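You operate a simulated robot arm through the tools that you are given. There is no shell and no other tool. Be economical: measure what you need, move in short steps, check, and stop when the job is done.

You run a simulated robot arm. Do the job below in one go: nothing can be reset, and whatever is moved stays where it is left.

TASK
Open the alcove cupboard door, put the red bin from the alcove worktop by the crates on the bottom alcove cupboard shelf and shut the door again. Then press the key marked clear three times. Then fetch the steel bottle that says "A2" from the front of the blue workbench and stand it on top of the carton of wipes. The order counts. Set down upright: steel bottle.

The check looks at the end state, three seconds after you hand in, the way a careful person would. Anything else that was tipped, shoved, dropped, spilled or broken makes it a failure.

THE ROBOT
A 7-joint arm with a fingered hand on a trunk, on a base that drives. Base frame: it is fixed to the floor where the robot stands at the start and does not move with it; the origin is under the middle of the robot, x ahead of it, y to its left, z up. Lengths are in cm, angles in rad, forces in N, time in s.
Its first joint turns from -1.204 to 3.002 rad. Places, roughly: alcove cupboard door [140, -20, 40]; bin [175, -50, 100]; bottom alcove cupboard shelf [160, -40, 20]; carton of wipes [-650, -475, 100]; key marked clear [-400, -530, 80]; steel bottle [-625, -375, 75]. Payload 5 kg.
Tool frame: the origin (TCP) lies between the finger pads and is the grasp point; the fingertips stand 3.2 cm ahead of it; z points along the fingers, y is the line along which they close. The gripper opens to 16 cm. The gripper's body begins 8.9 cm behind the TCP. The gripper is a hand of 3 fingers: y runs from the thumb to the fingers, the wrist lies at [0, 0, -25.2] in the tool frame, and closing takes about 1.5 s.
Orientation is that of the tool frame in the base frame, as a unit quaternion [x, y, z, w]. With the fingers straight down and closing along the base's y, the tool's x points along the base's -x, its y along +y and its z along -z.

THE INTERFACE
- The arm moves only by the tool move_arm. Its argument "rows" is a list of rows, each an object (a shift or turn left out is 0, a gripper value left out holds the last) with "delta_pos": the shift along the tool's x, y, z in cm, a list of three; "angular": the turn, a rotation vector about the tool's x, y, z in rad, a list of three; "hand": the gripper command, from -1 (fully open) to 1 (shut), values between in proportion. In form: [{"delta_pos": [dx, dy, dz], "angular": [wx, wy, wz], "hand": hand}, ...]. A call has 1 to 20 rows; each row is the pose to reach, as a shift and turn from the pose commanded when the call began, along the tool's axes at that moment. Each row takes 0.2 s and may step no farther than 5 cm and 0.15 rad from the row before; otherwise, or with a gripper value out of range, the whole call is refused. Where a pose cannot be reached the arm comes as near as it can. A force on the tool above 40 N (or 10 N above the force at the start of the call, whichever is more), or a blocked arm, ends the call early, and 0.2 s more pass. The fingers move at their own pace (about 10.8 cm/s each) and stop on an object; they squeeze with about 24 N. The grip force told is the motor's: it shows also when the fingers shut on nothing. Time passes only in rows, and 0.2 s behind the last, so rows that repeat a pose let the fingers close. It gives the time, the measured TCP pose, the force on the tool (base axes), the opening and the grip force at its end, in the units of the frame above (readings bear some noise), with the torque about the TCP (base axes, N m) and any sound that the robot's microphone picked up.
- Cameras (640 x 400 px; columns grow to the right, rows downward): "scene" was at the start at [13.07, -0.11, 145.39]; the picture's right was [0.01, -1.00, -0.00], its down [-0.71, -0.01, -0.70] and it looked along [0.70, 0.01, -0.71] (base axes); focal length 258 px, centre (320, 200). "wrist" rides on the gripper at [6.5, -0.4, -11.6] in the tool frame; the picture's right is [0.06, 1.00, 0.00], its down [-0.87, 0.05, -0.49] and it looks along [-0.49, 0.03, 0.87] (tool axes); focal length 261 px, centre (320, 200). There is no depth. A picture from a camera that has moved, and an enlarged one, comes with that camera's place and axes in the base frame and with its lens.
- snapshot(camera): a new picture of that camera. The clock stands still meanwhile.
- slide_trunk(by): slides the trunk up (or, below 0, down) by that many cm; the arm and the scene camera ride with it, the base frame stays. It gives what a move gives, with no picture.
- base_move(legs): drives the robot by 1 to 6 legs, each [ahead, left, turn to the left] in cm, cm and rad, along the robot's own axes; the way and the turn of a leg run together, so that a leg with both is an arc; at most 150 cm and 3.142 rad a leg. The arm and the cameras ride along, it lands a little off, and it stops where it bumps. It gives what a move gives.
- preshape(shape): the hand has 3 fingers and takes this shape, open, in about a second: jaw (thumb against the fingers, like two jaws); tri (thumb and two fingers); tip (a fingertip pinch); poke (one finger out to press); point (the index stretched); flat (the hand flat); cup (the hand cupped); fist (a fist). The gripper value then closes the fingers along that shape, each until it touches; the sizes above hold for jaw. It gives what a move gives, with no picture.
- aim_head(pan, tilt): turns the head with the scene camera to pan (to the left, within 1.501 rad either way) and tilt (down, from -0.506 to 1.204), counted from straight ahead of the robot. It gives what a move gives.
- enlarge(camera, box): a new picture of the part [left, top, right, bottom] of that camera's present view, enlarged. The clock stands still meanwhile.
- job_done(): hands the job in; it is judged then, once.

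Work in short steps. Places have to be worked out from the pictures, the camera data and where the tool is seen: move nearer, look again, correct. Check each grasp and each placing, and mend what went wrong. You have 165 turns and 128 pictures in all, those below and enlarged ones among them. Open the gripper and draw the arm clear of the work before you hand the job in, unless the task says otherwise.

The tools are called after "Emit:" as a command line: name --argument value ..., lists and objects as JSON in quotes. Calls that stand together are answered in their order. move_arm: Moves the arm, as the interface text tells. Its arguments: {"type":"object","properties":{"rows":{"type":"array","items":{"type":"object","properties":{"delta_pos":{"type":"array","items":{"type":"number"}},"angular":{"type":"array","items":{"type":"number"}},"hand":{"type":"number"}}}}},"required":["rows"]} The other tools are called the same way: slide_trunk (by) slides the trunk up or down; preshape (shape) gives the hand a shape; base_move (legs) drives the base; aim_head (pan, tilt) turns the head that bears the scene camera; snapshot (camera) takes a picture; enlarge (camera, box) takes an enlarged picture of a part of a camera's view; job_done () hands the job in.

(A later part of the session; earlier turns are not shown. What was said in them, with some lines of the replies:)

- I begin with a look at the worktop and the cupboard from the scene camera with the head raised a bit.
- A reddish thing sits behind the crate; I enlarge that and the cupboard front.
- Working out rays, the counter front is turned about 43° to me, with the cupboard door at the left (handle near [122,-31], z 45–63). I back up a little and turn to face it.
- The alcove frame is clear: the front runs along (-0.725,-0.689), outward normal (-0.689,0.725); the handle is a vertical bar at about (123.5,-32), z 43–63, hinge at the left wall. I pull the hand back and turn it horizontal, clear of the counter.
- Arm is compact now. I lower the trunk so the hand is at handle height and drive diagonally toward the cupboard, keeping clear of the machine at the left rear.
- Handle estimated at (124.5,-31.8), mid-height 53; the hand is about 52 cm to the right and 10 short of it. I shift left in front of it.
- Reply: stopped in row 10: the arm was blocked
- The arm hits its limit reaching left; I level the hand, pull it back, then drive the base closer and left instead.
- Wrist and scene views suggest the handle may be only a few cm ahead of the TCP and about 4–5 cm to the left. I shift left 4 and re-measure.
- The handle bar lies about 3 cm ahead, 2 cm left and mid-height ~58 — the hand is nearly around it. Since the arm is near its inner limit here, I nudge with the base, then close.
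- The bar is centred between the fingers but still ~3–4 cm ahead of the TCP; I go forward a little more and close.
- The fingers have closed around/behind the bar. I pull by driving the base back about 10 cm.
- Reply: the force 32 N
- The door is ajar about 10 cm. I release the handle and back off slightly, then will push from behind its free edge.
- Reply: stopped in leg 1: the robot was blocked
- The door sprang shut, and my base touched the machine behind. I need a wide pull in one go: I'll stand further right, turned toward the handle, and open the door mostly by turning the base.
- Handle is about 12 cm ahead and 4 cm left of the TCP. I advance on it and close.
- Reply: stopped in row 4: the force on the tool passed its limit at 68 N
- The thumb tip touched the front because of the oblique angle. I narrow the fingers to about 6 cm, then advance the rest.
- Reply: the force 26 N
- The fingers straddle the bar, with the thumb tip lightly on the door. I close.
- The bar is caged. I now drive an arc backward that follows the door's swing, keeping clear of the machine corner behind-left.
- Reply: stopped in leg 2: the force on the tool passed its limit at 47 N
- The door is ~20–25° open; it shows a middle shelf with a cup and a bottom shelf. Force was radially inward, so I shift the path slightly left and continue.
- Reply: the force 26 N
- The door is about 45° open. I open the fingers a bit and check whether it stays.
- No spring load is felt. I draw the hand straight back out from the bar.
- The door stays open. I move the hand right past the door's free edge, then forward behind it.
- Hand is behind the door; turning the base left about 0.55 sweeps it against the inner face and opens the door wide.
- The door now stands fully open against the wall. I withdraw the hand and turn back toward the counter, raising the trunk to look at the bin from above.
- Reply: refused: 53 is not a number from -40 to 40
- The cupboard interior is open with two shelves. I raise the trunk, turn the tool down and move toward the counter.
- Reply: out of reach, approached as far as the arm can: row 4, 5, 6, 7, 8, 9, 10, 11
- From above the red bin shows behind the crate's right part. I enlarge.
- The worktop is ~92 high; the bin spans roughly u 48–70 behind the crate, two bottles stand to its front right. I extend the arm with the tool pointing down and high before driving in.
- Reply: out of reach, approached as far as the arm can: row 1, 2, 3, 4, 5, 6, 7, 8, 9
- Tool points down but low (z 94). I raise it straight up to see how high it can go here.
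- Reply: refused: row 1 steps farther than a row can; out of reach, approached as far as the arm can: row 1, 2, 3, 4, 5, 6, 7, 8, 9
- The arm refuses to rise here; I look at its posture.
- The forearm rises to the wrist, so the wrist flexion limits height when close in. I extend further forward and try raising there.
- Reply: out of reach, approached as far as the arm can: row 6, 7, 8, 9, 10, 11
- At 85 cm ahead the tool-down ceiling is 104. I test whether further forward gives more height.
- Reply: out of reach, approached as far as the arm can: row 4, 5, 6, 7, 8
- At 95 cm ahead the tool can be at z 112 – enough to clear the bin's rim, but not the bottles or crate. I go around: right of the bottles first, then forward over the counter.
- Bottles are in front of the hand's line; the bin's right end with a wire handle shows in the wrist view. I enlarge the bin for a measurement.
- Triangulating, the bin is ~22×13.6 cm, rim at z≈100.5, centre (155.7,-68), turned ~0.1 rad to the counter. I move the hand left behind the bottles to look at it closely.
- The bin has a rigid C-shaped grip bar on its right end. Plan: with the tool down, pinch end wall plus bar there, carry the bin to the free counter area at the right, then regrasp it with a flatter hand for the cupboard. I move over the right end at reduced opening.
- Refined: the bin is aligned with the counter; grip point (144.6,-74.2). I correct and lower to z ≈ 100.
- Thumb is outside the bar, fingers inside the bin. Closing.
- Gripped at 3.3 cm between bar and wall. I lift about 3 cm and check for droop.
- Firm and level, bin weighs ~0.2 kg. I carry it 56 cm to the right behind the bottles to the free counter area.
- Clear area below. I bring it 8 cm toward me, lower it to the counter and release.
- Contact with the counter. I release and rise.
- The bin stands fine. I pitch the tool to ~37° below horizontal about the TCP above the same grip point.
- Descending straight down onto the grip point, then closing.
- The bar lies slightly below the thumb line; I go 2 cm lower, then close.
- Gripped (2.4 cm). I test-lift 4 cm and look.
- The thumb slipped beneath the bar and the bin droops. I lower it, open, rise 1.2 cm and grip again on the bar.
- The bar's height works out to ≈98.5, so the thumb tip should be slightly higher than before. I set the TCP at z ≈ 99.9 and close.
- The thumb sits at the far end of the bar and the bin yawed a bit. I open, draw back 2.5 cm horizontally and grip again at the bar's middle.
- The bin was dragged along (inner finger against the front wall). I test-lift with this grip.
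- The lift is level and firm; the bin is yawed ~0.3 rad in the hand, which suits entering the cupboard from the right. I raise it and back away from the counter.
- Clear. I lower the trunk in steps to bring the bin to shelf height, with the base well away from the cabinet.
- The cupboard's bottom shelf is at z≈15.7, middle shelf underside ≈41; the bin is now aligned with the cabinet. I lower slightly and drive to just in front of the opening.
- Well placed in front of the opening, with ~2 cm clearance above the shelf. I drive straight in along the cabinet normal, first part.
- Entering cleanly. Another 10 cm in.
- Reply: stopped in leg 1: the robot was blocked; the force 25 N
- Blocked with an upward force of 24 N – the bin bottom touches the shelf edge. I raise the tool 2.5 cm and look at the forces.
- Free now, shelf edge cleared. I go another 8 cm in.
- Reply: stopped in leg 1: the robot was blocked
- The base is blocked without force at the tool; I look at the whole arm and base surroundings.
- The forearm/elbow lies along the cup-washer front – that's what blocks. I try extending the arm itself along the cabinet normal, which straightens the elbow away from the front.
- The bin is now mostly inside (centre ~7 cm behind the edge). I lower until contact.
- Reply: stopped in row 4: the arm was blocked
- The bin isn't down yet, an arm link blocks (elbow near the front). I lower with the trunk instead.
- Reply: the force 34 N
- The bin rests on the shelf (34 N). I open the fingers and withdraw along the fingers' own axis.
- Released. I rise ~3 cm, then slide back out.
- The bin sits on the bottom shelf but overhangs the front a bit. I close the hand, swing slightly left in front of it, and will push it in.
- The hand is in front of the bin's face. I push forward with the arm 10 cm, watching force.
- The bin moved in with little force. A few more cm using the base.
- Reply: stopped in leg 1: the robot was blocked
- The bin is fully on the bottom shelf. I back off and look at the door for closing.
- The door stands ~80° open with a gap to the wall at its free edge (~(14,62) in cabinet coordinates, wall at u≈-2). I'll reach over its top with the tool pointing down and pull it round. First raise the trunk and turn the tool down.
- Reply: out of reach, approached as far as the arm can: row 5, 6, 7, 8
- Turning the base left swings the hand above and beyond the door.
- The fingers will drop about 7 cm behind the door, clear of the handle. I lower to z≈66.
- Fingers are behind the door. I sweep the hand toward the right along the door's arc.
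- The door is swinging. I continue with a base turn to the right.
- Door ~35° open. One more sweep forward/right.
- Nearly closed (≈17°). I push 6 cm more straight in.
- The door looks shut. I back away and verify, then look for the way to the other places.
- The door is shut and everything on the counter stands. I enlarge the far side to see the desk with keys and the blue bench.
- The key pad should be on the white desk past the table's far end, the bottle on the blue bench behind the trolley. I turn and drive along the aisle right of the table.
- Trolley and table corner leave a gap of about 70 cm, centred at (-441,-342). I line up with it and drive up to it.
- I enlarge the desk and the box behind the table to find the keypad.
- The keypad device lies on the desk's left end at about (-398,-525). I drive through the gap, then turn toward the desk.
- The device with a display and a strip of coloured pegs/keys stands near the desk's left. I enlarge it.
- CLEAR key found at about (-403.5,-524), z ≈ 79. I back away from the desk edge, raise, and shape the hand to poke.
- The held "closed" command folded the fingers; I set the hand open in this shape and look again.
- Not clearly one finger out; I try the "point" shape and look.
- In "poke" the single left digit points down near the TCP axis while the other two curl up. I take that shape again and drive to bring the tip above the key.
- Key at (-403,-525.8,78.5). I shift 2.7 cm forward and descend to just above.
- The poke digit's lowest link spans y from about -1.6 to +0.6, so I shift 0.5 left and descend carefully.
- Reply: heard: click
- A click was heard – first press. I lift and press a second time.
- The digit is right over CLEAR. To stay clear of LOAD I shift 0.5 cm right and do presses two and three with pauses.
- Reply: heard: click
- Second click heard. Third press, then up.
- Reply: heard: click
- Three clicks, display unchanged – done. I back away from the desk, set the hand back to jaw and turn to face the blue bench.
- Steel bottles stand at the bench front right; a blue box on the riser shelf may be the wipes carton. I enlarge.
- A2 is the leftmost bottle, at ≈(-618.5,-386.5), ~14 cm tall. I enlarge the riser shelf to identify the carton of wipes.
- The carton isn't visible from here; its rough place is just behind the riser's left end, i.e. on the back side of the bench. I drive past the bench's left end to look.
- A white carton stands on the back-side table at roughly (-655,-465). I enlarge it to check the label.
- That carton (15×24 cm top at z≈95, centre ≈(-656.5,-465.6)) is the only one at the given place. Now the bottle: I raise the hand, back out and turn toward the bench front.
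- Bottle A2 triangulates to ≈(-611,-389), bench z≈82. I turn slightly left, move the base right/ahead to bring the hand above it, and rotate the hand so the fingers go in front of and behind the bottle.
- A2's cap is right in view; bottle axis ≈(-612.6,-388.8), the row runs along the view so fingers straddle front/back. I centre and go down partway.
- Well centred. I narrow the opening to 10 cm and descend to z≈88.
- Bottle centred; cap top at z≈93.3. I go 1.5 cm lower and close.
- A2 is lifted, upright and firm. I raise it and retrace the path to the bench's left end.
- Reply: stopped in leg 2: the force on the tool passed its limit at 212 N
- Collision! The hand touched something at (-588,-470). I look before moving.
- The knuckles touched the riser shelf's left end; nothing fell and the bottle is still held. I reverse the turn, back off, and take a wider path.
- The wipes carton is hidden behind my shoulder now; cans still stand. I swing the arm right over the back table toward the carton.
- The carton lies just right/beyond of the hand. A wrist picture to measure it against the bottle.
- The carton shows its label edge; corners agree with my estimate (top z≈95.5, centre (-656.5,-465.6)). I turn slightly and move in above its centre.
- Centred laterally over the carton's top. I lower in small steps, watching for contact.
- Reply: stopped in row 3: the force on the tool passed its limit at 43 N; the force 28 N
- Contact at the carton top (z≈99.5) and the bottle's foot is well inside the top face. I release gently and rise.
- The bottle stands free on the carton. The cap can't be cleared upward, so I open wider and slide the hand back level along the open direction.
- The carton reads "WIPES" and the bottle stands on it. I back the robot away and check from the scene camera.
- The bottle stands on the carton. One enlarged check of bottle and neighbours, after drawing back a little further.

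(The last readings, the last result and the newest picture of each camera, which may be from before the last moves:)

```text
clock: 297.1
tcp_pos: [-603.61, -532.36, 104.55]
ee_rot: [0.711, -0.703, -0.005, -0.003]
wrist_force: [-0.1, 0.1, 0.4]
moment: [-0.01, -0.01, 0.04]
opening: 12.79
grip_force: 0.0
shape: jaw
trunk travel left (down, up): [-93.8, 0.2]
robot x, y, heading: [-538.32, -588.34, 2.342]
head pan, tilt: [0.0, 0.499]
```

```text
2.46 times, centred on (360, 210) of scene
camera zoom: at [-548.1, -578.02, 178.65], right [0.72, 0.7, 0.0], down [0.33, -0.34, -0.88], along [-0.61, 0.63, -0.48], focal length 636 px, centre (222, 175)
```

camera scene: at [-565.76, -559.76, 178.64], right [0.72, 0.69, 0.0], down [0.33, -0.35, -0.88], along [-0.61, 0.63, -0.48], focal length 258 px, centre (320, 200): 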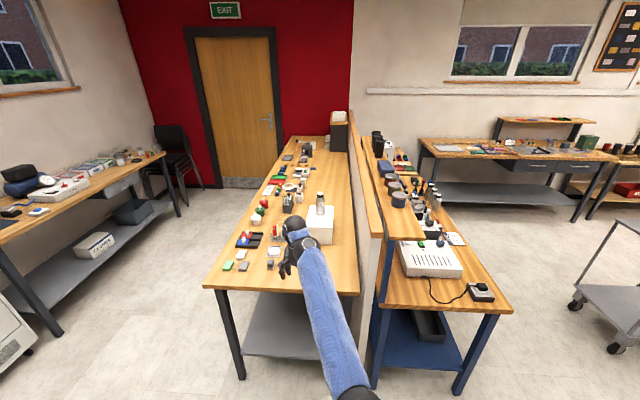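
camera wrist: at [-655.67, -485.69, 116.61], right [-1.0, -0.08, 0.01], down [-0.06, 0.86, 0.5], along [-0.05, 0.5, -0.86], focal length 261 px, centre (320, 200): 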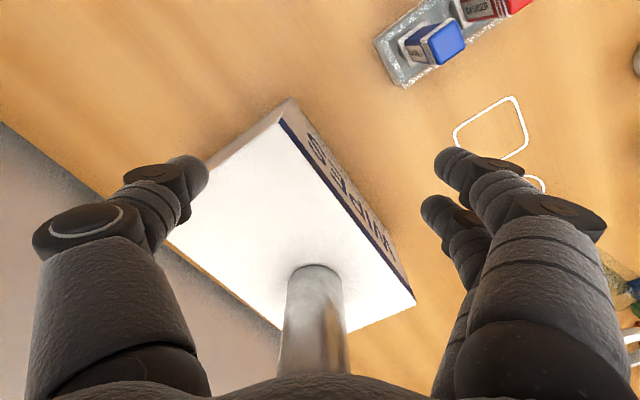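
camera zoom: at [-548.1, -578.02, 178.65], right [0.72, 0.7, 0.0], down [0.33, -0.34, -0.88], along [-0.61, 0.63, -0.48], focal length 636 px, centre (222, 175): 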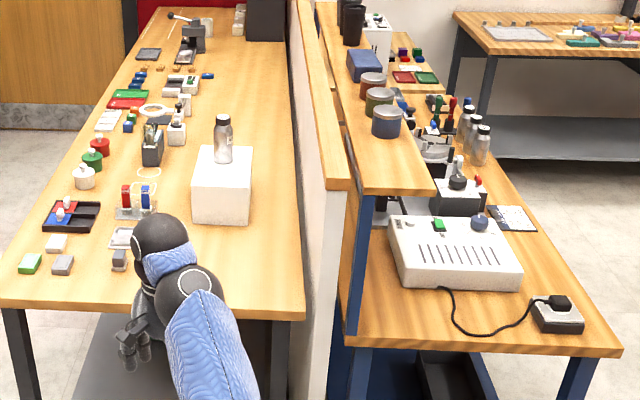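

All is in place: the A2 bottle stands upright on the wipes carton, the neighbours are undisturbed, and the hand is open and clear. I hand in.

Emit:
job_done

```text
The job is handed in.
```

I finished all three parts in order and handed the job in, but along the way my hand hit the blue bench once, hard.

- **Red bin:** it is on the bottom shelf of the alcove cupboard, and the door is shut again.
- **Clear key:** I pressed it three times and heard one click each time.
- **Steel bottle:** A2 stands upright on the wipes carton. The hand is open and drawn clear of the work.

While I was carrying A2 to the carton, the hand hit the left end of the riser shelf on the blue bench, with about 212 N on the tool. I backed off and took a wider path. In the pictures afterwards nothing had fallen, and the cans, the other bottles and the machine on the bench looked undisturbed.
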